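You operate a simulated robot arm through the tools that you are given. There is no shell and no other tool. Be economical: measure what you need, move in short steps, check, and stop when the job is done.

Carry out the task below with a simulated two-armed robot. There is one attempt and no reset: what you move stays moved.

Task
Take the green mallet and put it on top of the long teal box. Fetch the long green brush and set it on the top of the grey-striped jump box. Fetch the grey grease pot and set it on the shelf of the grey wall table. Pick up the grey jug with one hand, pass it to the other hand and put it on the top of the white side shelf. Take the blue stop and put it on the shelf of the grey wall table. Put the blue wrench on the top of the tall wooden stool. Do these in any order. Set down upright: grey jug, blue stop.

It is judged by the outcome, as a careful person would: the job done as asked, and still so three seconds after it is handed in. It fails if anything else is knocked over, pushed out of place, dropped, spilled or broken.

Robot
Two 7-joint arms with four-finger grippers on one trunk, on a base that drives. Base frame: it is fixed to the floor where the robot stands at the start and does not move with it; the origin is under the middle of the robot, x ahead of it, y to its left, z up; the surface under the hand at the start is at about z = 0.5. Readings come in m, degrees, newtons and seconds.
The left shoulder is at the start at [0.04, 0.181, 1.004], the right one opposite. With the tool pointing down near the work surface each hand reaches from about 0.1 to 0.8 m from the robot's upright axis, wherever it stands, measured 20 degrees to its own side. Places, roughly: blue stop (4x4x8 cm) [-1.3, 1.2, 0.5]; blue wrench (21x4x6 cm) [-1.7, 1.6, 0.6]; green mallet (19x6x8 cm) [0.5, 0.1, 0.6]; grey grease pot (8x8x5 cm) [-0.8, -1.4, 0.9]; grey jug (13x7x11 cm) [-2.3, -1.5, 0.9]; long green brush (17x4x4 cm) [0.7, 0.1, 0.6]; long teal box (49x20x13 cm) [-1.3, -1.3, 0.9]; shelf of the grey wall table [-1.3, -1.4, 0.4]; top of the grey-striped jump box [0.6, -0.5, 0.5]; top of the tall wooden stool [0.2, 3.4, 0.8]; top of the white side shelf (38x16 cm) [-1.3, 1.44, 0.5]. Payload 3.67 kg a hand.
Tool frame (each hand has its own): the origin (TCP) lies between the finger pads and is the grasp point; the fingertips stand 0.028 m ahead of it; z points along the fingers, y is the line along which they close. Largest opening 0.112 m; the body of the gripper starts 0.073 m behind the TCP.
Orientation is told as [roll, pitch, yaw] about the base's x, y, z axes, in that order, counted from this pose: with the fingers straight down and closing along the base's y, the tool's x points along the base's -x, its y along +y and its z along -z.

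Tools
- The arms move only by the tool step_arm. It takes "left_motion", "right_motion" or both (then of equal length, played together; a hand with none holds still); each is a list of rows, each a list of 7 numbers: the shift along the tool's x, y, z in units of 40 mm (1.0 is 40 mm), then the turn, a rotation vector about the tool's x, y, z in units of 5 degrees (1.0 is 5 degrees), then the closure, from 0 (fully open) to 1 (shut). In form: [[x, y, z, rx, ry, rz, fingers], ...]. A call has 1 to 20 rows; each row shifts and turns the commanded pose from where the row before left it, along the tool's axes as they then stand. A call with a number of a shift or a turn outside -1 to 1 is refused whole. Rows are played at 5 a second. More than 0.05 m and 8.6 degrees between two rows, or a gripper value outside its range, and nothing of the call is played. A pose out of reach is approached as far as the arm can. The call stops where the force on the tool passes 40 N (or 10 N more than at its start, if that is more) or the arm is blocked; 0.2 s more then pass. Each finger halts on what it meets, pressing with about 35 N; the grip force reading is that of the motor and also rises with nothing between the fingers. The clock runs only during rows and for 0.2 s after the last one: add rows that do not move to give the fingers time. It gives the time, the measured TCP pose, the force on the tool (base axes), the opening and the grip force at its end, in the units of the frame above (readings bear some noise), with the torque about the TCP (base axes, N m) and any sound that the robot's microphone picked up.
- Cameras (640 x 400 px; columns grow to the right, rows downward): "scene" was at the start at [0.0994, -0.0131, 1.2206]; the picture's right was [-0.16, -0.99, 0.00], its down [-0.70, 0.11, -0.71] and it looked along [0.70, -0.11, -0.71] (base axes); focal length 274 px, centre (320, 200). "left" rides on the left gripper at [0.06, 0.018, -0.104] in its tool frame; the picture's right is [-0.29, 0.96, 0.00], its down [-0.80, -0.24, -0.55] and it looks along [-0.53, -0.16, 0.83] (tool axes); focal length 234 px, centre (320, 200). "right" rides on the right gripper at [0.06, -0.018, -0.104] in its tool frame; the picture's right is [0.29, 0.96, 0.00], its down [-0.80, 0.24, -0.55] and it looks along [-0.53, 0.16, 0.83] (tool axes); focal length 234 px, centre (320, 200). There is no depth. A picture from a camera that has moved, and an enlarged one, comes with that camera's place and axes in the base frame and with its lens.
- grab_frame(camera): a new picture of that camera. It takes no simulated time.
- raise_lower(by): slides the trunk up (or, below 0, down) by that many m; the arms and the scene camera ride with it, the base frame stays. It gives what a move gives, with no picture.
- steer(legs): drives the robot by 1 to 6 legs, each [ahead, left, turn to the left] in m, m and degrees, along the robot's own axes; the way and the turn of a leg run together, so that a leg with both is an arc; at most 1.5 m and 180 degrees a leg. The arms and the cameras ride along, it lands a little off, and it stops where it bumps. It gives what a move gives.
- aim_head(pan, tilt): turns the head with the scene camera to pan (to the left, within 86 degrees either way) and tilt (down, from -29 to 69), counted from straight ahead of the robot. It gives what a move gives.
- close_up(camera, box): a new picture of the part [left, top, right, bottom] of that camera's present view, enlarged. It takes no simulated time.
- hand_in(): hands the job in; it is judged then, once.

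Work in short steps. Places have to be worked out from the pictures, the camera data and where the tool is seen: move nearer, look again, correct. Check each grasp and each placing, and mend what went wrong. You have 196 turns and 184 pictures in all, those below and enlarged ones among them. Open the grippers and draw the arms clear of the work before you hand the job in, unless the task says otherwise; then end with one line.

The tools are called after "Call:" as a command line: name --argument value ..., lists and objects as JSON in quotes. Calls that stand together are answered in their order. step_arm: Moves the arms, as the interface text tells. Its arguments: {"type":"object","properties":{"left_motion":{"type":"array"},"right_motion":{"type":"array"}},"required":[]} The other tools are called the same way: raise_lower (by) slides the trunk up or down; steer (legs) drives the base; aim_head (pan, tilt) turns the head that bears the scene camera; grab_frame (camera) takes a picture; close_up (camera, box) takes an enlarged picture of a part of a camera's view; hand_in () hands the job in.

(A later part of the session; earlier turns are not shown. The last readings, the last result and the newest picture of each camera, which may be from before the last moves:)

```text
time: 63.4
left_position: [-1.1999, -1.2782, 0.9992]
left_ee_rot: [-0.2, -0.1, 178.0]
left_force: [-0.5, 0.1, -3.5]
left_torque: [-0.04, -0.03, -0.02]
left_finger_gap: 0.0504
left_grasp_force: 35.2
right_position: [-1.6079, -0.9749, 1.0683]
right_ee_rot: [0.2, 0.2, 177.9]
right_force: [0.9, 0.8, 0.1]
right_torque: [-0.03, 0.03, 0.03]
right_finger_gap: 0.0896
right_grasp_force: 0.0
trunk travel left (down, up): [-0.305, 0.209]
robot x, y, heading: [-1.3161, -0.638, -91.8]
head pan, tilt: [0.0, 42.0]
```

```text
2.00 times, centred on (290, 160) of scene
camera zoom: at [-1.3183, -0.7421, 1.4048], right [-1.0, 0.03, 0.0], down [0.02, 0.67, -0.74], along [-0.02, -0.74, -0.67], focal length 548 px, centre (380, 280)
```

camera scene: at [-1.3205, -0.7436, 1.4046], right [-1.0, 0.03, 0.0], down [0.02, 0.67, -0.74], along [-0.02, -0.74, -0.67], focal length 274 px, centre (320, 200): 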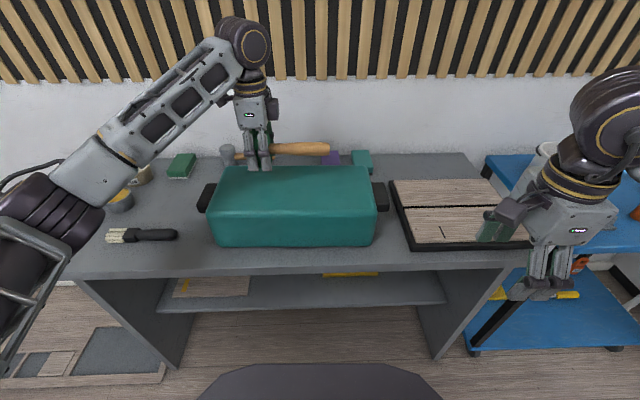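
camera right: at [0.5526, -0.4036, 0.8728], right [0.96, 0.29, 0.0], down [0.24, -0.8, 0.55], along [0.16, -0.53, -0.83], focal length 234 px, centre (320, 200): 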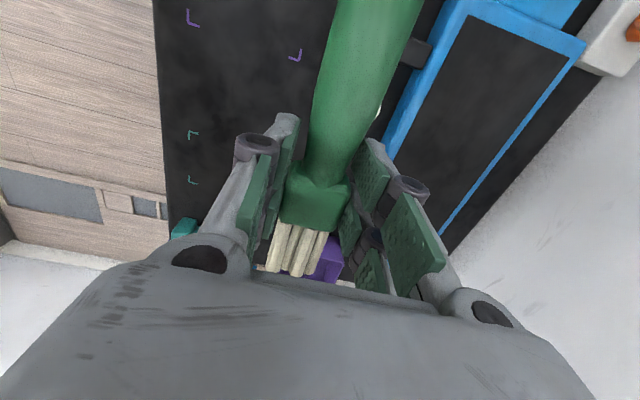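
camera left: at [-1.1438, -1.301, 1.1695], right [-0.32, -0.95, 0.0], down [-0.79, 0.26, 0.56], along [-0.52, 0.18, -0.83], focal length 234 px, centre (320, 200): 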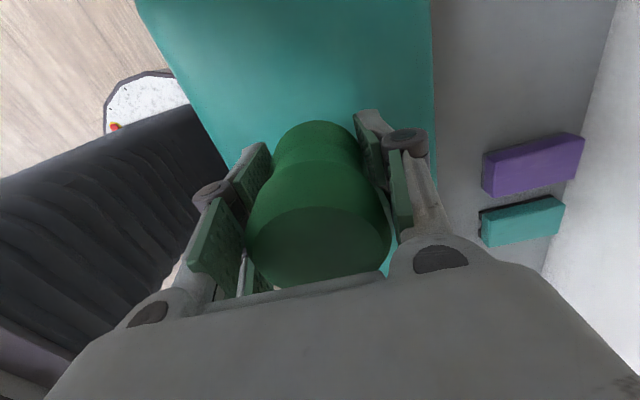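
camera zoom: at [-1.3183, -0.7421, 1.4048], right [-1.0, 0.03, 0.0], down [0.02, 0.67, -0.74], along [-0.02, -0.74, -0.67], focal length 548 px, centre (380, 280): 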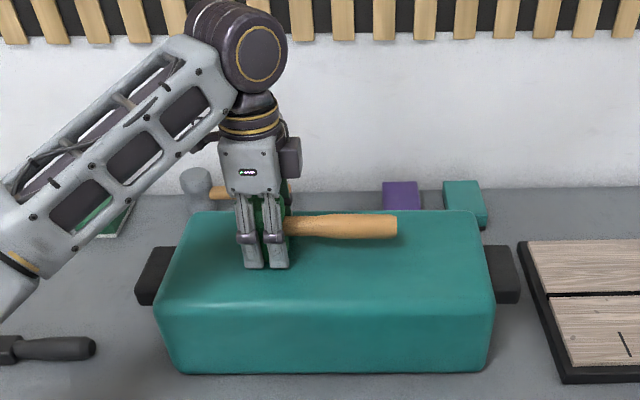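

Call:
step_arm --left_motion '[[0, 0, 0.1, 0, 0, 0, 1], [0, 0, 0.05, 0, 0, 0, 1], [0, 0, 0, 0, 0, 0, 1]]'

```text
time: 64.2
left_position: [-1.1985, -1.2782, 0.9977]
left_ee_rot: [0.3, -0.2, 178.0]
left_force: [2.4, -0.5, 21.4]
left_torque: [0.09, 0.42, 0.01]
left_finger_gap: 0.0503
left_grasp_force: 34.7
right_position: [-1.6067, -0.9724, 1.0695]
right_ee_rot: [0.2, 0.2, 178.1]
right_force: [-0.6, -0.1, -0.9]
right_torque: [0.0, 0.0, 0.01]
right_finger_gap: 0.0895
right_grasp_force: 0.0
trunk travel left (down, up): [-0.305, 0.209]
robot x, y, heading: [-1.315, -0.6331, -91.7]
head pan, tilt: [0.0, 42.0]
```

Contact at 21 N. I back off slightly, open, and rise.

Call:
step_arm --left_motion '[[0, 0, -0.1, 0, 0, 0, 1], [0, 0, 0, 0, 0, 0, 0.5], [0, 0, 0, 0, 0, 0, 0.2], [0, 0, 0, 0, 0, 0, 0.0], [0, 0, 0, 0, 0, 0, 0.0], [0, 0, -1, 0, 0, 0, 0], [0, 0, -1, 0, 0, 0, 0], [0, 0, -1, 0, 0, 0, 0]]'

Call:
grab_frame --camera "scene"

Call:
close_up --camera "scene" --box '[80, 130, 240, 230]'

```text
time: 66.0
left_position: [-1.1993, -1.2786, 1.1202]
left_ee_rot: [-0.2, -0.1, 177.9]
left_force: [0.8, 0.3, -0.3]
left_torque: [-0.01, 0.02, -0.02]
left_finger_gap: 0.1121
left_grasp_force: 0.0
right_position: [-1.6078, -0.9726, 1.069]
right_ee_rot: [0.3, 0.1, 178.1]
right_force: [0.6, 0.6, -0.8]
right_torque: [-0.03, 0.0, 0.01]
right_finger_gap: 0.0894
right_grasp_force: 0.0
trunk travel left (down, up): [-0.305, 0.209]
robot x, y, heading: [-1.3131, -0.6329, -91.6]
head pan, tilt: [0.0, 42.0]
```

```text
157 pictures are left
camera scene: at [-1.3186, -0.7408, 1.4049], right [-1.0, 0.03, 0.0], down [0.02, 0.67, -0.74], along [-0.02, -0.74, -0.67], focal length 274 px, centre (320, 200)
```

scene: 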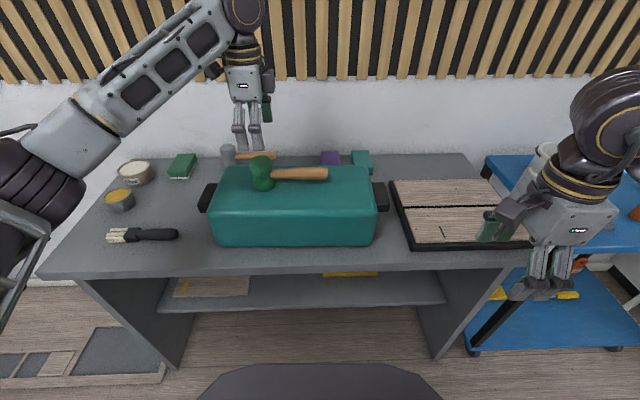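

```text
4.00 times, centred on (160, 180) of scene
camera zoom: at [-1.3186, -0.7408, 1.4049], right [-1.0, 0.03, 0.0], down [0.02, 0.67, -0.74], along [-0.02, -0.74, -0.67], focal length 1097 px, centre (960, 280)
```

zoom: 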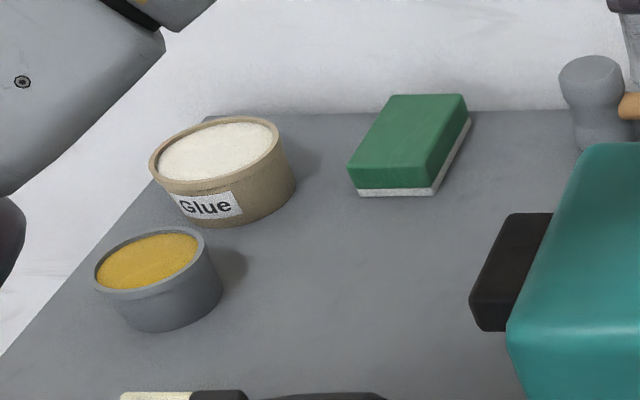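

The mallet rests well on the teal box. The grease pot is the grey one with the yellow filling, at about (-0.75, -1.35). I retract the left hand and turn it back so that it closes sideways.

Call:
step_arm --left_motion '[[0, -0.9, -0.4, 0, 0, 0, 0], [0, -1, -0.2, 0, 0, 0, 0], [0, -1, 0, 0, 0, 0, 0], [0, -1, 0, 0, 0, 0, 0], [0, 0, 0, 0, 0, -1, 0], [0, 0, 0, 0, 0, -1, 0], [0, 0, 0, 0, 0, -1, 0], [0, 0, 0, 0, 0, -1, 0], [0, 0, 0, 0, 0, -1, 0], [0, 0, 0, 0, 0, -1, 0], [0, 0, 0, 0, 0, -1, 0], [0, 0, 0, 0, 0, -1, 0], [0, 0, 0, 0, 0, -1, 0], [0, 0, 0, 0, 0, -1, 0], [0, 0, 0, 0, 0, -1, 0], [0, 0, 0, 0, 0, -1, 0], [0, 0, 0, 0, 0, -1, 0], [0, 0, 0, 0, 0, -1, 0], [0, 0, 0, 0, 0, -1, 0], [0, 0, 0, 0, 0, -1, 0]]'

Call:
steer --legs '[[0, 0.42, 1.5]]'

Call:
step_arm --left_motion '[[0, 0, 0, 0, 0, -1, 0], [0, 0, 0, 0, 0, -1, 0], [0, 0, 0, 0, -1, 0, 0], [0, 0, 0, 0, -1, 0, 0], [0, 0, 0, 0, -1, 0, 0], [0, 0, 0, 0, -1, 0, 0], [0, 0, 0, 0, -1, 0, 0], [0, 0, 0, 0, -1, 0, 0], [0, 0, 0, 0, -1, 0, 0], [0, 0, 0, 0, -1, 0, 0], [0, 0, 0, 0, -1, 0, 0]]'

Call:
grab_frame --camera "left"

Call:
grab_frame --camera "scene"

```text
time: 70.2
left_position: [-1.1947, -1.1241, 1.1434]
left_ee_rot: [-0.1, 0.1, -101.9]
left_force: [-0.2, -0.4, 0.1]
left_torque: [-0.01, 0.01, 0.01]
left_finger_gap: 0.1119
left_grasp_force: 0.1
right_position: [-1.6078, -0.9738, 1.0691]
right_ee_rot: [0.2, 0.0, 178.0]
right_force: [0.2, -1.0, 0.6]
right_torque: [0.01, -0.01, 0.0]
right_finger_gap: 0.0896
right_grasp_force: 0.1
trunk travel left (down, up): [-0.305, 0.209]
robot x, y, heading: [-1.3151, -0.6375, -91.8]
head pan, tilt: [0.0, 42.0]
```

```text
time: 72.8
left_position: [-0.7722, -1.131, 1.1424]
left_ee_rot: [-0.1, 0.2, -100.9]
left_force: [0.6, 0.5, 0.0]
left_torque: [-0.03, 0.01, -0.01]
left_finger_gap: 0.1119
left_grasp_force: 0.0
right_position: [-1.1879, -0.9888, 1.069]
right_ee_rot: [0.1, 0.1, 179.1]
right_force: [0.1, 0.1, -0.1]
right_torque: [-0.03, 0.01, -0.02]
right_finger_gap: 0.0894
right_grasp_force: 0.0
trunk travel left (down, up): [-0.305, 0.209]
robot x, y, heading: [-0.9025, -0.6475, -91.1]
head pan, tilt: [0.0, 42.0]
```

```text
time: 75.2
left_position: [-0.7729, -1.1303, 1.1425]
left_ee_rot: [-0.3, -45.1, -90.9]
left_force: [0.7, 0.2, -0.5]
left_torque: [0.03, -0.03, -0.02]
left_finger_gap: 0.1121
left_grasp_force: 0.0
right_position: [-1.19, -0.9899, 1.0694]
right_ee_rot: [0.2, 0.1, 179.2]
right_force: [-0.6, 0.3, -0.7]
right_torque: [-0.01, -0.03, -0.01]
right_finger_gap: 0.0896
right_grasp_force: 0.0
trunk travel left (down, up): [-0.305, 0.209]
robot x, y, heading: [-0.9006, -0.6481, -90.6]
head pan, tilt: [0.0, 42.0]
```

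```text
155 pictures are left
camera left: at [-0.7523, -1.014, 1.1752], right [0.95, -0.22, 0.2], down [-0.24, -0.17, 0.96], along [-0.17, -0.96, -0.21], focal length 234 px, centre (320, 200)
```

left: 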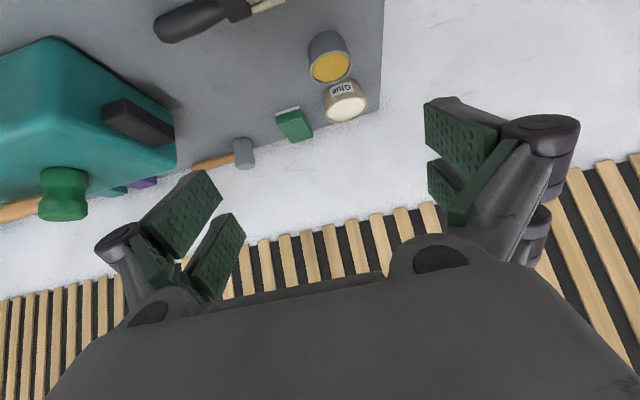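

```text
154 pictures are left
camera scene: at [-0.9042, -0.7512, 1.4048], right [-1.0, 0.01, 0.0], down [0.01, 0.67, -0.74], along [-0.01, -0.74, -0.67], focal length 274 px, centre (320, 200)
```

scene: 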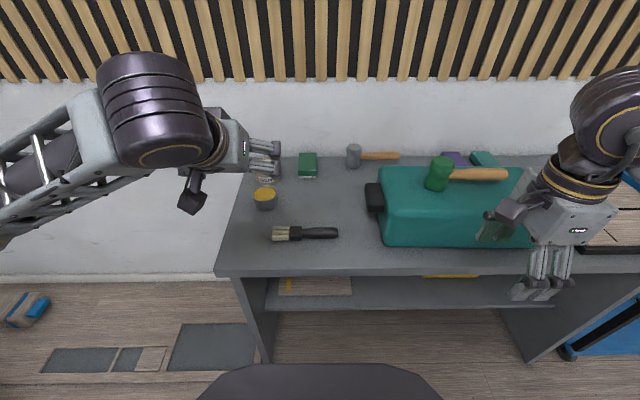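

The pot top centre triangulates to about (-0.755, -1.345, 0.89), with a dark brush in front and the glue pot behind. I yaw the tilted hand 20 degrees, so that its low-hanging camera stays off that brush, and go to a pre-grasp point.

Call:
step_arm --left_motion '[[0, 0, 0, 0.707, 0, 0.707, 0.1], [0, 0, 0, 0.707, 0, 0.707, 0.1], [0, 0, 0, 0.707, 0, 0.707, 0.1], [0, 0, 0, 0.707, 0, 0.707, 0.1], [0.24, 0.375, 0.83, 0, 0, 0, 0.1], [0.24, 0.375, 0.83, 0, 0, 0, 0.1], [0.24, 0.375, 0.83, 0, 0, 0, 0.1], [0.24, 0.375, 0.83, 0, 0, 0, 0.1], [0.24, 0.375, 0.83, 0, 0, 0, 0.1], [0.24, 0.375, 0.83, 0, 0, 0, 0.1]]'

Call:
grab_frame --camera "left"

Call:
close_up --camera "scene" --box '[180, 130, 370, 260]'

```text
time: 77.5
left_position: [-0.7238, -1.2547, 0.9578]
left_ee_rot: [-0.3, -44.9, -110.7]
left_force: [0.4, -0.4, 0.0]
left_torque: [-0.01, -0.02, -0.03]
left_finger_gap: 0.1003
left_grasp_force: 0.0
right_position: [-1.1896, -0.9898, 1.0691]
right_ee_rot: [0.2, 0.2, 179.1]
right_force: [0.2, -0.9, 0.4]
right_torque: [-0.01, -0.01, 0.0]
right_finger_gap: 0.0898
right_grasp_force: 0.0
trunk travel left (down, up): [-0.305, 0.209]
robot x, y, heading: [-0.9009, -0.6473, -90.8]
head pan, tilt: [0.0, 42.0]
```

```text
153 pictures are left
camera left: at [-0.6655, -1.152, 0.9899], right [0.82, -0.53, 0.2], down [-0.28, -0.08, 0.96], along [-0.49, -0.84, -0.21], focal length 234 px, centre (320, 200)
```

left: 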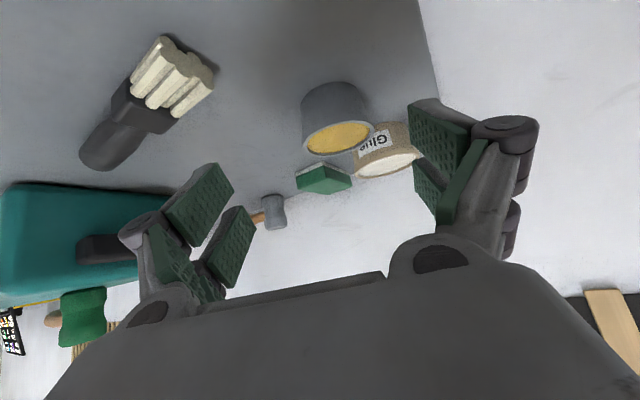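

```text
3.08 times, centred on (275, 195) of scene
camera zoom: at [-0.904, -0.7522, 1.4047], right [-1.0, 0.01, 0.0], down [0.01, 0.67, -0.74], along [-0.01, -0.74, -0.67], focal length 844 px, centre (458, 215)
```

zoom: 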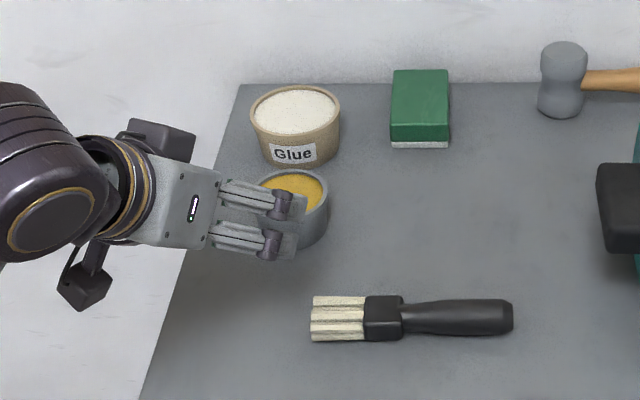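

I approach along the tool axis, two thirds of the way first, and check again.

Call:
step_arm --left_motion '[[-0.09, 0.22, 0.7, 0, 0, 0, 0.1], [-0.09, 0, 0.7, 0, 0, 0, 0.1], [0, 0, 0.6, 0, 0, 0, 0.1]]'

Call:
grab_frame --camera "left"

Call:
close_up --camera "scene" --box '[180, 130, 370, 260]'

```text
time: 78.2
left_position: [-0.7373, -1.315, 0.9067]
left_ee_rot: [-0.2, -44.9, -110.7]
left_force: [0.0, -0.3, 0.3]
left_torque: [-0.01, 0.04, 0.02]
left_finger_gap: 0.1005
left_grasp_force: 0.0
right_position: [-1.1891, -0.9895, 1.0686]
right_ee_rot: [0.2, 0.1, 179.1]
right_force: [-0.5, 0.3, -1.1]
right_torque: [0.03, 0.01, -0.02]
right_finger_gap: 0.0895
right_grasp_force: 0.0
trunk travel left (down, up): [-0.305, 0.209]
robot x, y, heading: [-0.8973, -0.6419, -90.9]
head pan, tilt: [0.0, 42.0]
```

```text
151 pictures are left
camera left: at [-0.6789, -1.2136, 0.9389], right [0.82, -0.53, 0.2], down [-0.28, -0.08, 0.96], along [-0.49, -0.84, -0.22], focal length 234 px, centre (320, 200)
```

left: 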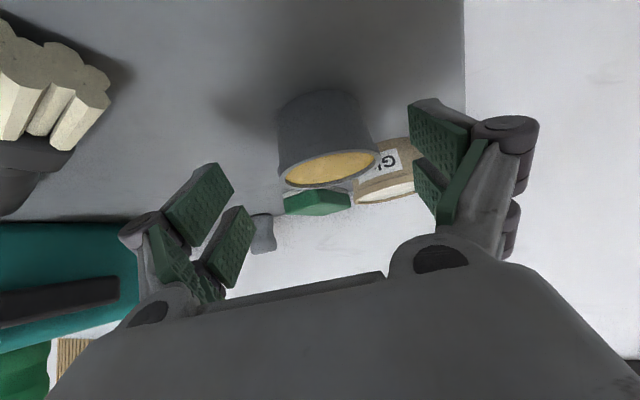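

```text
3.08 times, centred on (275, 195) of scene
camera zoom: at [-0.9046, -0.752, 1.4048], right [-1.0, 0.01, 0.0], down [0.01, 0.67, -0.74], along [-0.01, -0.74, -0.67], focal length 844 px, centre (458, 215)
```

zoom: 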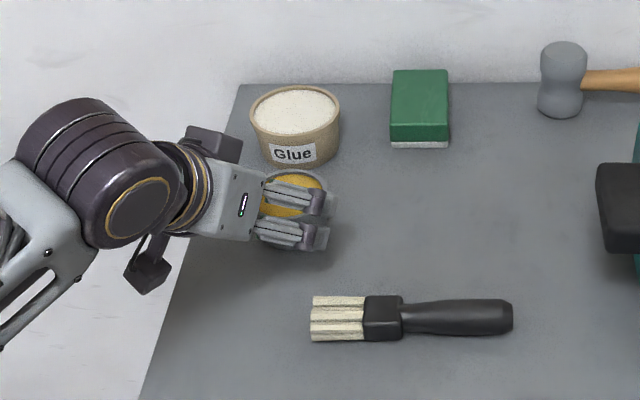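

The pot sits centred between the fingers. I advance the last bit and close.

Call:
step_arm --left_motion '[[0, 0, 0.5, 0, 0, 0, 0.1], [0, 0, 0.5, 0, 0, 0, 0.1], [0, 0, 0, 0, 0, 0, 0.3], [0, 0, 0, 0, 0, 0, 0.5], [0, 0, 0, 0, 0, 0, 0.8], [0, 0, 0, 0, 0, 0, 0.8]]'

Call:
grab_frame --camera "left"

Call:
close_up --camera "scene" --box '[180, 130, 370, 260]'

```text
time: 79.7
left_position: [-0.7488, -1.3418, 0.8793]
left_ee_rot: [-0.1, -44.9, -110.6]
left_force: [2.2, -0.7, 3.7]
left_torque: [-0.09, -0.01, 0.01]
left_finger_gap: 0.0693
left_grasp_force: 34.9
right_position: [-1.1893, -0.9889, 1.0687]
right_ee_rot: [0.1, 0.1, 179.1]
right_force: [-0.4, 0.1, -0.4]
right_torque: [-0.02, -0.03, -0.02]
right_finger_gap: 0.0895
right_grasp_force: 0.1
trunk travel left (down, up): [-0.305, 0.209]
robot x, y, heading: [-0.9016, -0.648, -90.9]
head pan, tilt: [0.0, 42.0]
```

```text
149 pictures are left
camera left: at [-0.6915, -1.2396, 0.912], right [0.82, -0.53, 0.2], down [-0.28, -0.08, 0.96], along [-0.49, -0.84, -0.21], focal length 234 px, centre (320, 200)
```

left: 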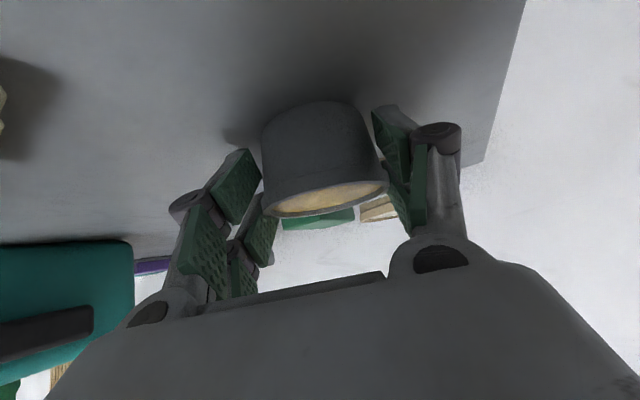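

```text
3.08 times, centred on (275, 195) of scene
camera zoom: at [-0.9042, -0.7512, 1.4048], right [-1.0, 0.01, 0.0], down [0.01, 0.67, -0.74], along [-0.01, -0.74, -0.67], focal length 844 px, centre (458, 215)
```

zoom: 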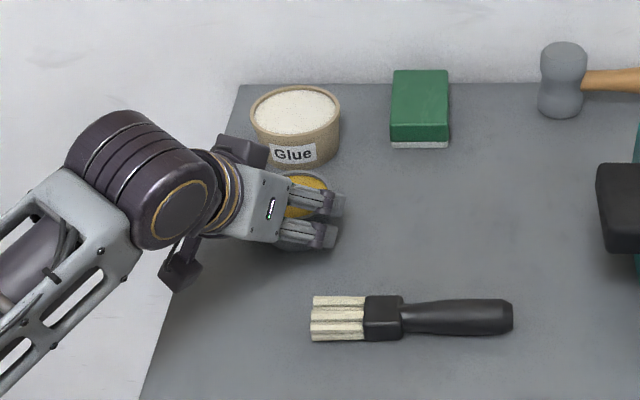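

The pot is gripped (gap 0.069). I lift it straight up and check for slip.

Call:
step_arm --left_motion '[[-0.3, 0, -0.3, 0, 0, 0, 1], [-0.5, 0, -0.5, 0, 0, 0, 1], [-0.7, 0, -0.7, 0, 0, 0, 1], [-0.7, 0, -0.7, 0, 0, 0, 1], [-0.7, 0, -0.7, 0, 0, 0, 1]]'

Call:
grab_frame --camera "left"

Call:
grab_frame --camera "scene"

```text
time: 80.8
left_position: [-0.7481, -1.343, 1.0455]
left_ee_rot: [-0.2, -44.7, -110.8]
left_force: [-0.9, 0.0, -3.9]
left_torque: [0.03, -0.04, 0.0]
left_finger_gap: 0.0691
left_grasp_force: 34.8
right_position: [-1.1897, -0.9891, 1.0688]
right_ee_rot: [0.2, 0.2, 179.0]
right_force: [-0.3, -0.8, 0.2]
right_torque: [-0.02, -0.01, 0.0]
right_finger_gap: 0.0898
right_grasp_force: 0.0
trunk travel left (down, up): [-0.305, 0.209]
robot x, y, heading: [-0.9027, -0.6447, -90.9]
head pan, tilt: [0.0, 42.0]
```

```text
147 pictures are left
camera left: at [-0.69, -1.2418, 1.0781], right [0.82, -0.53, 0.2], down [-0.28, -0.08, 0.96], along [-0.49, -0.84, -0.22], focal length 234 px, centre (320, 200)
```

left: 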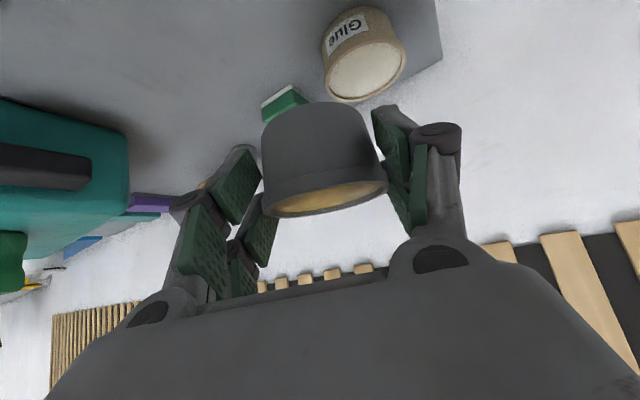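

```text
146 pictures are left
camera scene: at [-0.9048, -0.7517, 1.4048], right [-1.0, 0.01, 0.0], down [0.01, 0.67, -0.74], along [-0.01, -0.74, -0.67], focal length 274 px, centre (320, 200)
```

scene: 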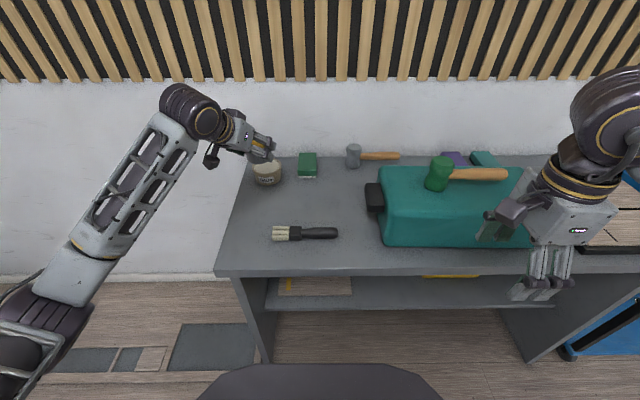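

Held well (about 0.4 kg). I retract the hand toward the robot at height and straighten its yaw.

Call:
step_arm --left_motion '[[0.66, -0.34, -0.66, 0, 0, 0, 1], [0.66, -0.34, -0.66, 0, 0, 0, 1], [0.66, -0.34, -0.66, 0, 0, 0, 1], [0.66, -0.34, -0.66, 0, 0, 0, 1], [0.66, -0.34, -0.66, 0, 0, 0, 1], [0.66, -0.34, -0.66, 0, 0, 0, 1], [0.66, -0.34, -0.66, 0, 0, 0, 1], [0, 0, 0, -0.707, 0, -0.707, 1], [0, 0, 0, -0.707, 0, -0.707, 1], [0, 0, 0, -0.707, 0, -0.707, 1], [0, 0, 0, -0.707, 0, -0.707, 1]]'

Call:
steer --legs '[[-0.35, -0.4, 0]]'

Call:
raise_lower --by -0.3

Call:
aim_head --pan 0 --tilt 35

Call:
grab_frame --camera "scene"

```text
time: 83.2
left_position: [-0.7498, -1.1311, 1.0492]
left_ee_rot: [-0.1, -44.9, -90.6]
left_force: [-0.6, 0.4, -4.1]
left_torque: [0.07, -0.01, 0.04]
left_finger_gap: 0.0688
left_grasp_force: 34.9
left hand out of reach, approached as far as the arm can: row 6, 7
right_position: [-1.1885, -0.9907, 1.069]
right_ee_rot: [0.1, 0.2, 178.9]
right_force: [-0.3, 0.2, 0.1]
right_torque: [0.0, 0.03, -0.04]
right_finger_gap: 0.0895
right_grasp_force: 0.0
trunk travel left (down, up): [-0.305, 0.209]
robot x, y, heading: [-0.9012, -0.6484, -90.9]
head pan, tilt: [0.0, 42.0]
```

```text
time: 86.3
left_position: [-1.1456, -0.7797, 1.0487]
left_ee_rot: [-0.1, -44.7, -90.7]
left_force: [-1.4, -0.3, -3.9]
left_torque: [0.08, -0.05, -0.02]
left_finger_gap: 0.0688
left_grasp_force: 35.0
right_position: [-1.5849, -0.6374, 1.068]
right_ee_rot: [0.2, 0.2, 179.2]
right_force: [-0.2, -0.1, 0.2]
right_torque: [0.0, -0.02, 0.0]
right_finger_gap: 0.0898
right_grasp_force: 0.0
trunk travel left (down, up): [-0.305, 0.209]
robot x, y, heading: [-1.3004, -0.2963, -90.7]
head pan, tilt: [0.0, 42.0]
```

```text
time: 89.3
left_position: [-1.1451, -0.7784, 0.7502]
left_ee_rot: [-0.1, -44.8, -90.7]
left_force: [-0.4, 0.3, -3.4]
left_torque: [0.06, 0.01, 0.01]
left_finger_gap: 0.069
left_grasp_force: 34.9
right_position: [-1.5839, -0.6379, 0.7707]
right_ee_rot: [0.1, 0.1, 179.1]
right_force: [-0.2, -0.8, -0.5]
right_torque: [-0.03, 0.0, -0.01]
right_finger_gap: 0.0895
right_grasp_force: 0.1
trunk travel left (down, up): [-0.005, 0.509]
robot x, y, heading: [-1.2963, -0.2977, -90.6]
head pan, tilt: [0.0, 42.0]
```

```text
time: 90.0
left_position: [-1.1454, -0.7779, 0.751]
left_ee_rot: [-0.1, -44.8, -90.7]
left_force: [-0.2, 0.5, -3.4]
left_torque: [0.04, 0.03, 0.0]
left_finger_gap: 0.0688
left_grasp_force: 35.0
right_position: [-1.5844, -0.6364, 0.7702]
right_ee_rot: [0.3, 0.0, 179.3]
right_force: [0.2, -0.8, -0.2]
right_torque: [0.01, 0.01, 0.04]
right_finger_gap: 0.0898
right_grasp_force: 0.0
trunk travel left (down, up): [-0.005, 0.509]
robot x, y, heading: [-1.2952, -0.2977, -90.6]
head pan, tilt: [0.0, 35.0]
```

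```text
145 pictures are left
camera scene: at [-1.2998, -0.4041, 1.1162], right [-1.0, 0.01, 0.0], down [0.01, 0.57, -0.82], along [-0.01, -0.82, -0.57], focal length 274 px, centre (320, 200)
```

scene: 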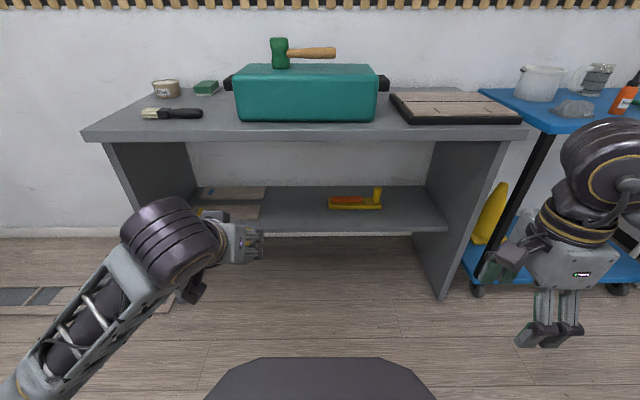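

The shelf is at about z 0.39, y from -1.25 to -1.55, with a free zone at x -1.09..-1.33; the table top's front edge is near y = -1.12. I lower the hand, then drive forward so that it goes in under the table top.

Call:
step_arm --left_motion '[[0.7, 0, 0.7, 0, 0, 0, 1], [0.7, 0, 0.7, 0, 0, 0, 1], [0.7, 0, 0.7, 0, 0, 0, 1], [0.7, 0, 0.7, 0, 0, 0, 1], [0.7, 0, 0.7, 0, 0, 0, 1], [0.5, 0, 0.5, 0, 0, 0, 1]]' --right_motion '[[0, -1, 0, 0, 0, 0, 0.2], [0, -1, 0, 0, 0, 0, 0.2], [0, 0, 0, 0, 0, 0, 0.2], [0, 0, 0, 0, 0, 0, 0.2], [0, 0, 0, 0, 0, 0, 0.2], [0, 0, 0, 0, 0, 0, 0.2]]'

Call:
steer --legs '[[0.3, 0, 0]]'

Call:
grab_frame --camera "scene"

Call:
grab_frame --camera "left"

```text
time: 91.4
left_position: [-1.1473, -0.7734, 0.5228]
left_ee_rot: [-0.3, -44.9, -90.7]
left_force: [-0.1, 0.0, -3.7]
left_torque: [0.04, -0.01, -0.04]
left_finger_gap: 0.0693
left_grasp_force: 35.0
right_position: [-1.589, -0.6036, 0.7838]
right_ee_rot: [0.1, 0.2, 179.2]
right_force: [0.7, 0.4, 0.7]
right_torque: [-0.01, 0.0, 0.04]
right_finger_gap: 0.0896
right_grasp_force: 0.0
right hand out of reach, approached as far as the arm can: row 1, 2
trunk travel left (down, up): [-0.005, 0.509]
robot x, y, heading: [-1.2967, -0.2953, -90.6]
head pan, tilt: [0.0, 35.0]
```

```text
time: 93.5
left_position: [-1.1543, -1.0777, 0.5221]
left_ee_rot: [-0.2, -44.9, -90.9]
left_force: [-0.5, -1.0, -3.8]
left_torque: [0.04, -0.02, 0.0]
left_finger_gap: 0.0689
left_grasp_force: 35.2
right_position: [-1.5951, -0.9067, 0.7829]
right_ee_rot: [0.1, 0.0, 178.9]
right_force: [-0.6, -0.8, 0.2]
right_torque: [0.02, -0.03, -0.02]
right_finger_gap: 0.0896
right_grasp_force: 0.0
trunk travel left (down, up): [-0.005, 0.509]
robot x, y, heading: [-1.3015, -0.598, -90.9]
head pan, tilt: [0.0, 35.0]
```

```text
144 pictures are left
camera scene: at [-1.3048, -0.708, 1.1162], right [-1.0, 0.02, 0.0], down [0.01, 0.57, -0.82], along [-0.01, -0.82, -0.57], focal length 274 px, centre (320, 200)
```

scene: 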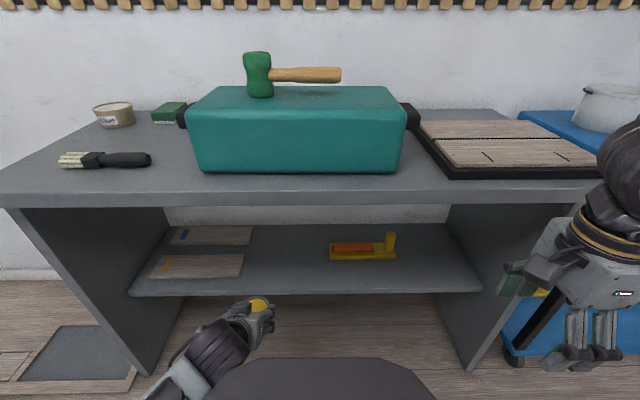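

```text
143 pictures are left
camera left: at [-1.1334, -0.9617, 0.5545], right [0.95, -0.22, 0.2], down [-0.24, -0.17, 0.96], along [-0.18, -0.96, -0.22], focal length 234 px, centre (320, 200)
```

left: 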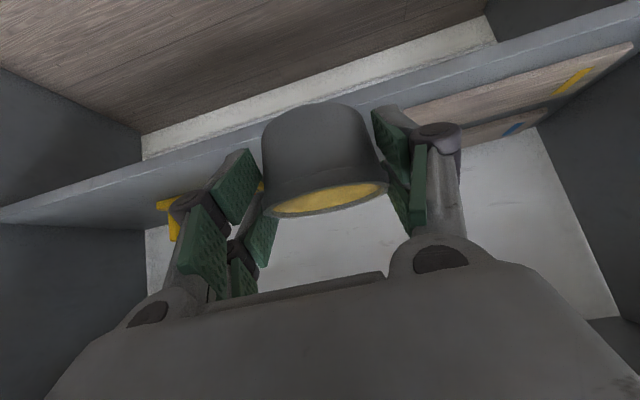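

The view into the shelf is clear. I push the pot in above the shelf, still high.

Call:
step_arm --left_motion '[[-0.65, -0.12, 0.65, 0, 0, 0, 1], [-0.65, -0.12, 0.65, 0, 0, 0, 1], [-0.65, -0.12, 0.65, 0, 0, 0, 1], [-0.65, -0.12, 0.65, 0, 0, 0, 1], [-0.65, -0.12, 0.65, 0, 0, 0, 1], [-0.65, -0.12, 0.65, 0, 0, 0, 1]]'

Call:
grab_frame --camera "scene"

Call:
grab_frame --camera "left"

```text
time: 94.9
left_position: [-1.1892, -1.296, 0.5237]
left_ee_rot: [-0.1, -44.8, -90.9]
left_force: [-0.1, -1.0, -4.1]
left_torque: [0.04, 0.02, 0.01]
left_finger_gap: 0.0691
left_grasp_force: 34.9
right_position: [-1.5951, -0.9064, 0.7833]
right_ee_rot: [0.1, 0.3, 178.9]
right_force: [0.2, -0.5, 0.3]
right_torque: [0.0, 0.0, 0.02]
right_finger_gap: 0.0894
right_grasp_force: 0.1
trunk travel left (down, up): [-0.005, 0.509]
robot x, y, heading: [-1.3054, -0.6011, -91.1]
head pan, tilt: [0.0, 35.0]
```

```text
142 pictures are left
camera scene: at [-1.305, -0.7078, 1.1162], right [-1.0, 0.02, 0.0], down [0.01, 0.57, -0.82], along [-0.01, -0.82, -0.57], focal length 274 px, centre (320, 200)
```

scene: 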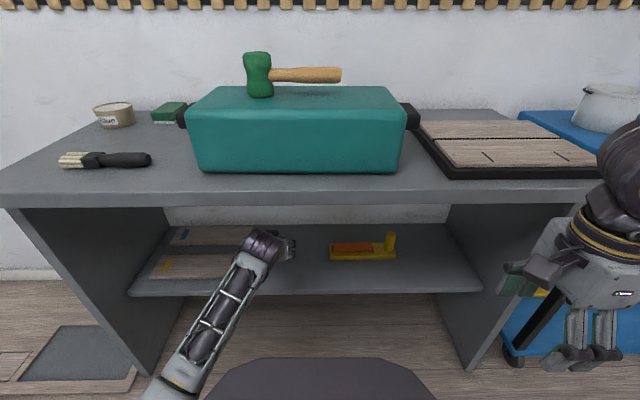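

```text
141 pictures are left
camera left: at [-1.1678, -1.1799, 0.556], right [0.95, -0.22, 0.2], down [-0.24, -0.17, 0.95], along [-0.18, -0.96, -0.22], focal length 234 px, centre (320, 200)
```

left: 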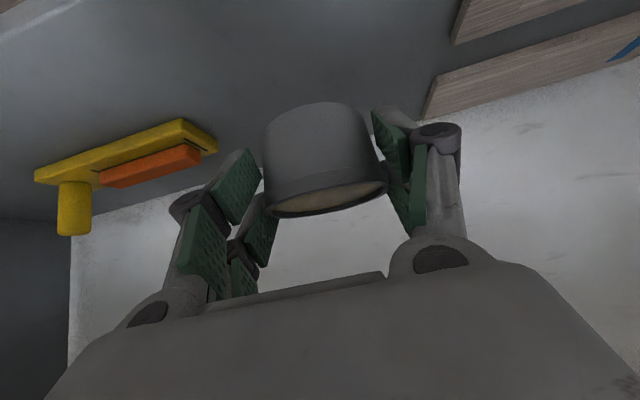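

I go 5 cm further in and down to just above the shelf.

Call:
step_arm --left_motion '[[-0.45, 0, 0.45, 0, 0, 0, 1], [-0.45, 0, 0.45, 0, 0, 0, 1], [0.35, 0, 0.35, 0, 0, 0, 1], [0.35, 0, 0.35, 0, 0, 0, 1], [0.35, 0, 0.35, 0, 0, 0, 1]]'

Call:
grab_frame --camera "left"

Call:
close_up --camera "scene" --box '[140, 200, 380, 320]'

```text
time: 96.1
left_position: [-1.1876, -1.3475, 0.4602]
left_ee_rot: [0.0, -44.7, -90.9]
left_force: [0.0, -0.3, -4.0]
left_torque: [0.09, 0.0, 0.02]
left_finger_gap: 0.0688
left_grasp_force: 35.0
right_position: [-1.5965, -0.9059, 0.7823]
right_ee_rot: [0.1, 0.2, 178.9]
right_force: [-0.2, -1.1, -0.3]
right_torque: [0.02, 0.02, 0.01]
right_finger_gap: 0.0899
right_grasp_force: 0.1
trunk travel left (down, up): [-0.005, 0.509]
robot x, y, heading: [-1.3023, -0.5947, -90.9]
head pan, tilt: [0.0, 35.0]
```

```text
140 pictures are left
camera left: at [-1.1673, -1.2309, 0.4932], right [0.95, -0.22, 0.2], down [-0.24, -0.17, 0.96], along [-0.18, -0.96, -0.22], focal length 234 px, centre (320, 200)
```

left: 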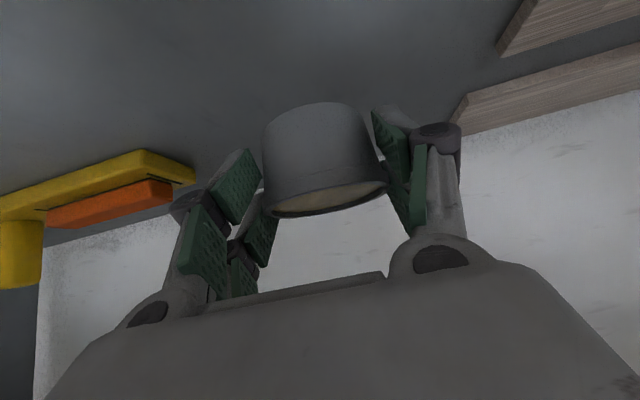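

```text
2.67 times, centred on (260, 260) of scene
camera zoom: at [-1.3048, -0.7077, 1.1162], right [-1.0, 0.02, 0.0], down [0.01, 0.57, -0.82], along [-0.01, -0.82, -0.57], focal length 731 px, centre (480, 40)
```

zoom: 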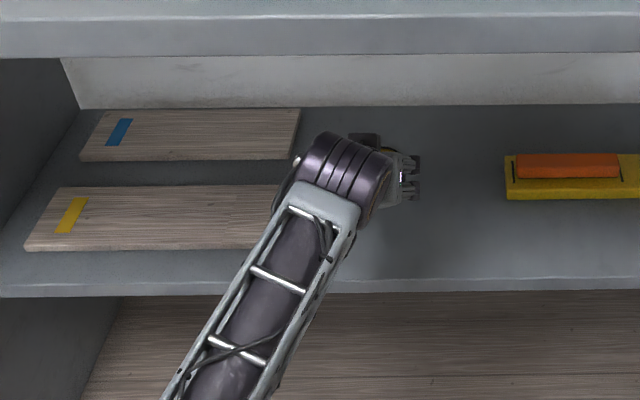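

Call:
step_arm --left_motion '[[0.2, 0, 0.2, 0, 0, 0, 1], [0.15, 0, 0.15, 0, 0, 0, 1], [0.1, 0, 0.1, 0, 0, 0, 1], [0, 0, 0, 0, 0, 0, 1]]'

```text
time: 97.1
left_position: [-1.188, -1.3485, 0.4362]
left_ee_rot: [0.0, -44.8, -91.0]
left_force: [-0.3, -0.9, -3.5]
left_torque: [0.05, 0.0, 0.01]
left_finger_gap: 0.0688
left_grasp_force: 35.1
right_position: [-1.5947, -0.9055, 0.7843]
right_ee_rot: [0.1, 0.2, 178.9]
right_force: [-0.1, -0.3, -0.8]
right_torque: [-0.03, 0.01, -0.02]
right_finger_gap: 0.0896
right_grasp_force: 0.1
trunk travel left (down, up): [-0.005, 0.509]
robot x, y, heading: [-1.2998, -0.6003, -91.1]
head pan, tilt: [0.0, 35.0]
```

Call:
step_arm --left_motion '[[0.07, 0, 0.07, 0, 0, 0, 1], [0.07, 0, 0.07, 0, 0, 0, 1], [0, 0, 0, 0, 0, 0, 1]]'

Call:
grab_frame --camera "left"

```text
time: 97.9
left_position: [-1.1888, -1.348, 0.4265]
left_ee_rot: [-0.1, -44.8, -90.9]
left_force: [-0.5, 0.3, -3.7]
left_torque: [0.12, -0.01, -0.02]
left_finger_gap: 0.0689
left_grasp_force: 34.9
right_position: [-1.5948, -0.9049, 0.784]
right_ee_rot: [0.1, 0.2, 178.9]
right_force: [0.3, 1.1, -0.2]
right_torque: [0.01, -0.02, 0.0]
right_finger_gap: 0.0893
right_grasp_force: 0.1
trunk travel left (down, up): [-0.005, 0.509]
robot x, y, heading: [-1.302, -0.601, -91.1]
head pan, tilt: [0.0, 35.0]
```

```text
138 pictures are left
camera left: at [-1.1679, -1.2316, 0.4597], right [0.95, -0.22, 0.2], down [-0.24, -0.17, 0.96], along [-0.18, -0.96, -0.22], focal length 234 px, centre (320, 200)
```

left: 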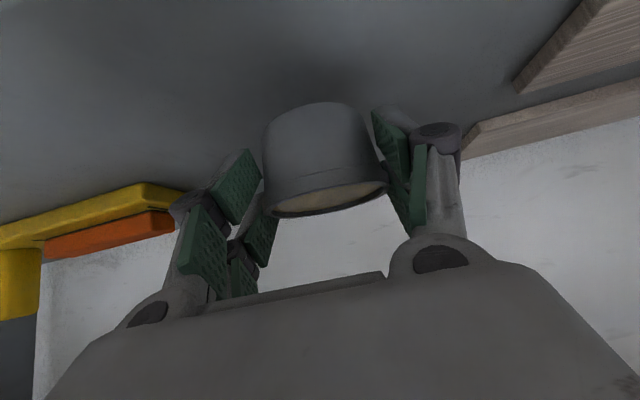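

Call:
step_arm --left_motion '[[0.07, 0, 0.07, 0, 0, 0, 1], [0.07, 0, 0.07, 0, 0, 0, 1], [0.07, 0, 0.07, 0, 0, 0, 1], [0, 0, 0, 0, 0, 0, 1]]'

```text
time: 98.9
left_position: [-1.1888, -1.3483, 0.4153]
left_ee_rot: [-0.1, -44.8, -91.0]
left_force: [1.0, 0.6, -3.7]
left_torque: [0.09, 0.03, 0.0]
left_finger_gap: 0.0691
left_grasp_force: 35.1
right_position: [-1.5957, -0.9049, 0.7832]
right_ee_rot: [0.1, 0.2, 178.9]
right_force: [0.1, 0.6, -0.8]
right_torque: [0.0, -0.02, -0.01]
right_finger_gap: 0.0895
right_grasp_force: 0.1
trunk travel left (down, up): [-0.005, 0.509]
robot x, y, heading: [-1.3002, -0.6018, -91.0]
head pan, tilt: [0.0, 35.0]
```

Call:
step_arm --left_motion '[[0.07, 0, 0.07, 0, 0, 0, 1], [0.07, 0, 0.07, 0, 0, 0, 1], [0.07, 0, 0.07, 0, 0, 0, 1], [0, 0, 0, 0, 0, 0, 1]]'

Call:
grab_frame --camera "left"

```text
time: 99.9
left_position: [-1.1879, -1.3478, 0.4057]
left_ee_rot: [-0.1, -44.9, -91.0]
left_force: [-0.6, -0.2, -3.5]
left_torque: [0.07, 0.0, -0.04]
left_finger_gap: 0.0692
left_grasp_force: 35.3
right_position: [-1.595, -0.9061, 0.7825]
right_ee_rot: [0.1, 0.3, 178.9]
right_force: [0.4, -0.2, -0.3]
right_torque: [0.02, -0.01, -0.02]
right_finger_gap: 0.0897
right_grasp_force: 0.0
trunk travel left (down, up): [-0.005, 0.509]
robot x, y, heading: [-1.3005, -0.5991, -90.8]
head pan, tilt: [0.0, 35.0]
```

```text
137 pictures are left
camera left: at [-1.1672, -1.2318, 0.4374], right [0.95, -0.22, 0.2], down [-0.24, -0.17, 0.96], along [-0.18, -0.96, -0.22], focal length 234 px, centre (320, 200)
```

left: 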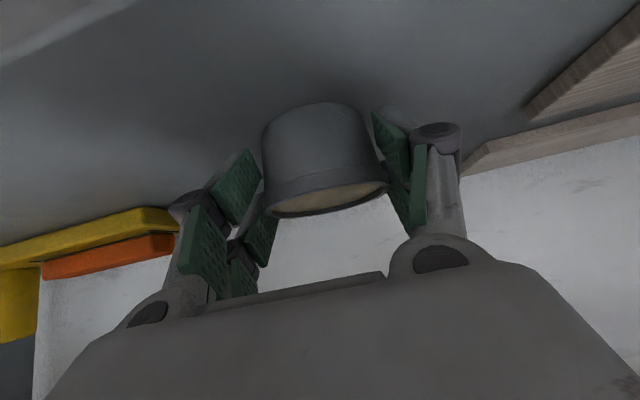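

Call:
step_arm --left_motion '[[0.07, 0, 0.07, 0, 0, 0, 1], [0.07, 0, 0.07, 0, 0, 0, 1], [0.07, 0, 0.07, 0, 0, 0, 1], [0, 0, 0, 0, 0, 0, 1]]'

```text
time: 100.9
left_position: [-1.1874, -1.3494, 0.3991]
left_ee_rot: [-0.1, -45.5, -91.0]
left_force: [0.7, -8.8, 24.1]
left_torque: [-0.57, -0.14, -0.09]
left_finger_gap: 0.0692
left_grasp_force: 35.0
right_position: [-1.5956, -0.9047, 0.7834]
right_ee_rot: [0.2, 0.2, 178.9]
right_force: [0.2, -0.2, 0.2]
right_torque: [0.01, 0.05, 0.02]
right_finger_gap: 0.0896
right_grasp_force: 0.0
trunk travel left (down, up): [-0.005, 0.509]
robot x, y, heading: [-1.3017, -0.598, -91.3]
head pan, tilt: [0.0, 35.0]
```

Contact at 24 N. I ease off, open and withdraw along the tool axis.

Call:
step_arm --left_motion '[[-0.07, 0, -0.07, 0, 0, 0, 1], [0, 0, 0, 0, 0, 0, 0.3], [0, 0, 0, 0, 0, 0, 0.1], [0, 0, 0, 0, 0, 0, 0], [0, 0, -0.5, 0, 0, 0, 0], [0, 0, -0.8, 0, 0, 0, 0], [0, 0, -0.8, 0, 0, 0, 0]]'

Call:
grab_frame --camera "left"

```text
time: 102.5
left_position: [-1.1857, -1.2885, 0.4582]
left_ee_rot: [-0.1, -44.8, -91.0]
left_force: [-1.0, 0.3, 0.8]
left_torque: [0.01, 0.0, -0.01]
left_finger_gap: 0.1119
left_grasp_force: 0.1
right_position: [-1.5945, -0.9051, 0.783]
right_ee_rot: [0.1, 0.1, 178.9]
right_force: [-0.8, 1.1, 0.1]
right_torque: [0.03, -0.01, -0.03]
right_finger_gap: 0.0896
right_grasp_force: 0.0
trunk travel left (down, up): [-0.005, 0.509]
robot x, y, heading: [-1.3002, -0.5989, -91.0]
head pan, tilt: [0.0, 35.0]
```

```text
136 pictures are left
camera left: at [-1.1661, -1.1732, 0.4905], right [0.95, -0.22, 0.2], down [-0.24, -0.17, 0.96], along [-0.18, -0.96, -0.22], focal length 234 px, centre (320, 200)
```

left: 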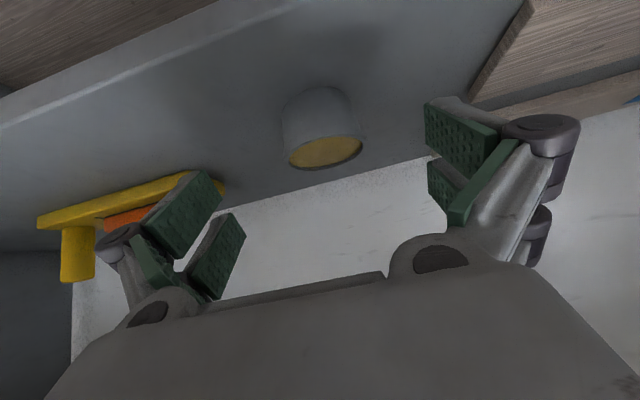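

The pot stands on the shelf. I withdraw the hand fully, back off, raise the trunk and go over to the blue cart where the jug is.

Call:
step_arm --left_motion '[[0, 0, -0.8, 0, 0, 0, 0], [0, 0, -0.8, 0, 0, 0, 0], [0, 0, -0.8, 0, 0, 0, 0], [0, 0, -0.8, 0, 0, 0, 0], [0, 0, -0.8, 0, 0, 0, 0]]'

Call:
steer --legs '[[-0.35, 0, 1]]'

Call:
raise_lower --by 0.25

Call:
steer --legs '[[0, -0.85, 0]]'

Call:
grab_frame --camera "scene"

```text
time: 103.7
left_position: [-1.1624, -1.1831, 0.5735]
left_ee_rot: [2.0, -45.5, -91.0]
left_force: [0.0, 0.3, -0.8]
left_torque: [0.01, 0.02, 0.0]
left_finger_gap: 0.1119
left_grasp_force: 0.1
right_position: [-1.5948, -0.9051, 0.783]
right_ee_rot: [0.1, 0.2, 179.0]
right_force: [-1.4, 0.7, 0.2]
right_torque: [0.0, 0.02, 0.02]
right_finger_gap: 0.0895
right_grasp_force: 0.1
trunk travel left (down, up): [-0.005, 0.509]
robot x, y, heading: [-1.3027, -0.5965, -91.2]
head pan, tilt: [0.0, 35.0]
```

```text
time: 106.0
left_position: [-1.1493, -0.8312, 0.5719]
left_ee_rot: [2.1, -45.3, -90.2]
left_force: [0.0, -0.3, -0.1]
left_torque: [-0.01, 0.01, 0.03]
left_finger_gap: 0.1119
left_grasp_force: 0.0
right_position: [-1.5867, -0.5623, 0.7837]
right_ee_rot: [0.1, 0.3, 179.9]
right_force: [-0.5, 0.2, -0.2]
right_torque: [-0.04, 0.01, -0.02]
right_finger_gap: 0.0897
right_grasp_force: 0.0
trunk travel left (down, up): [-0.005, 0.509]
robot x, y, heading: [-1.3016, -0.2533, -89.7]
head pan, tilt: [0.0, 35.0]
```

```text
time: 108.6
left_position: [-1.1485, -0.8319, 0.8217]
left_ee_rot: [2.1, -45.3, -90.2]
left_force: [-0.4, 0.0, 1.1]
left_torque: [-0.02, -0.01, 0.0]
left_finger_gap: 0.1122
left_grasp_force: 0.0
right_position: [-1.5876, -0.5631, 1.0325]
right_ee_rot: [0.1, 0.2, 179.9]
right_force: [-0.9, -1.4, -0.5]
right_torque: [-0.02, -0.03, 0.05]
right_finger_gap: 0.0896
right_grasp_force: 0.0
trunk travel left (down, up): [-0.255, 0.259]
robot x, y, heading: [-1.2992, -0.2531, -89.8]
head pan, tilt: [0.0, 35.0]
```

```text
time: 113.4
left_position: [-2.0224, -0.8366, 0.8215]
left_ee_rot: [2.2, -45.2, -89.3]
left_force: [-0.6, -0.1, 0.7]
left_torque: [0.03, -0.01, 0.06]
left_finger_gap: 0.1121
left_grasp_force: 0.2
right_position: [-2.4641, -0.5767, 1.0325]
right_ee_rot: [0.1, 0.2, -179.2]
right_force: [-0.4, -0.1, 0.1]
right_torque: [-0.04, 0.03, 0.02]
right_finger_gap: 0.0896
right_grasp_force: 0.1
trunk travel left (down, up): [-0.255, 0.259]
robot x, y, heading: [-2.1807, -0.262, -89.0]
head pan, tilt: [0.0, 35.0]
```

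```text
135 pictures are left
camera scene: at [-2.1812, -0.3682, 1.3659], right [-1.0, -0.02, 0.0], down [-0.01, 0.57, -0.82], along [0.01, -0.82, -0.57], focal length 274 px, centre (320, 200)
```

scene: 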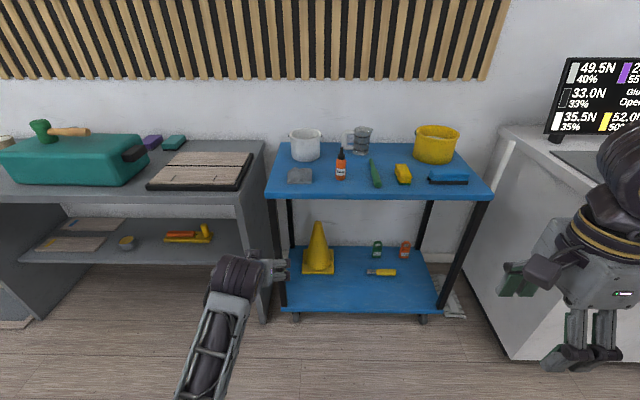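

The jug (grey, handle toward the left) stands at the back of the blue cart. I raise and retract the left hand and swing it to point to the robot's right, ready for the hand-over.

Call:
step_arm --left_motion '[[-0.7, 0, -0.7, 0, 0, 0, 0], [-0.7, 0, -0.7, 0, 0, 0, 0], [-0.7, 0, -0.7, 0, 0, 0, 0], [-0.7, 0, -0.7, 0, 0, 0, 0], [-0.7, 0, -0.7, 0, 0, 0, 0], [-0.7, 0, -0.7, 0, 0, 0, 0], [0.7, 0, -0.7, 0, 0, 0, 0], [0.7, 0, -0.7, 0, 0, 0, 0], [0.7, 0, -0.7, 0, 0, 0, 0]]'

Call:
step_arm --left_motion '[[0, 0, 0, 0.707, 0, 0.707, 0], [0, 0, 0, 0.707, 0, 0.707, 0], [0, 0, 0, 0.707, 0, 0.707, 0], [0, 0, 0, 0.707, 0, 0.707, 0], [0, 0, 0, 0.707, 0, 0.707, 0], [0, 0, 0, 0.707, 0, 0.707, 0], [0, 0, 0, 0.707, 0, 0.707, 0], [0, 0, 0, 0.707, 0, 0.707, 0], [0, 0, 0, 0.707, 0, 0.707, 0], [0, 0, 0, 0.707, 0, 0.707, 0], [0, 0, 0, 0.707, 0, 0.707, 0], [0, 0, 0, 0.707, 0, 0.707, 0], [0, 0, 0, 0.707, 0, 0.707, 0], [0, 0, 0, 0.707, 0, 0.707, 0], [0, 0, 0, 0.707, 0, 0.707, 0], [0, 0, 0, 0.707, 0, 0.707, 0], [0, 0, 0, 0.707, 0, 0.707, 0], [0, 0, 0, 0.707, 0, 0.707, 0]]'

Call:
close_up --camera "scene" --box '[260, 110, 500, 230]'

```text
time: 114.7
left_position: [-2.0215, -0.8103, 0.9276]
left_ee_rot: [5.1, -32.2, -90.5]
left_force: [-0.2, -0.1, 0.3]
left_torque: [0.0, 0.0, 0.04]
left_finger_gap: 0.1119
left_grasp_force: 0.1
right_position: [-2.4633, -0.5761, 1.0454]
right_ee_rot: [0.2, 0.2, -179.1]
right_force: [-0.4, -0.2, -0.3]
right_torque: [0.05, 0.03, -0.02]
right_finger_gap: 0.09
right_grasp_force: 0.1
trunk travel left (down, up): [-0.255, 0.259]
robot x, y, heading: [-2.1788, -0.2603, -88.9]
head pan, tilt: [0.0, 35.0]
stopped in row 6 (left hand): the arm was blocked; the commanded pose is now the measured one
```

```text
time: 116.4
left_position: [-2.0758, -0.799, 0.9232]
left_ee_rot: [-14.5, -34.6, -118.5]
left_force: [0.4, -0.2, 0.5]
left_torque: [0.0, -0.02, 0.0]
left_finger_gap: 0.112
left_grasp_force: 0.1
right_position: [-2.4642, -0.5754, 1.0388]
right_ee_rot: [0.1, 0.2, -179.1]
right_force: [0.1, 0.6, 0.9]
right_torque: [-0.03, 0.03, -0.01]
right_finger_gap: 0.0895
right_grasp_force: 0.1
trunk travel left (down, up): [-0.255, 0.259]
robot x, y, heading: [-2.1783, -0.2546, -88.9]
head pan, tilt: [0.0, 35.0]
stopped in row 8 (left hand): the arm was blocked; the commanded pose is now the measured one
```

```text
2.67 times, centred on (380, 170) of scene
camera zoom: at [-2.1808, -0.3673, 1.3714], right [-1.0, -0.02, 0.0], down [-0.01, 0.57, -0.82], along [0.01, -0.82, -0.57], focal length 731 px, centre (160, 280)
```

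zoom: 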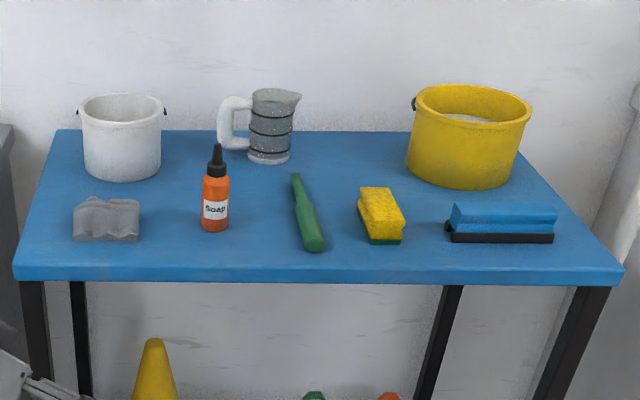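

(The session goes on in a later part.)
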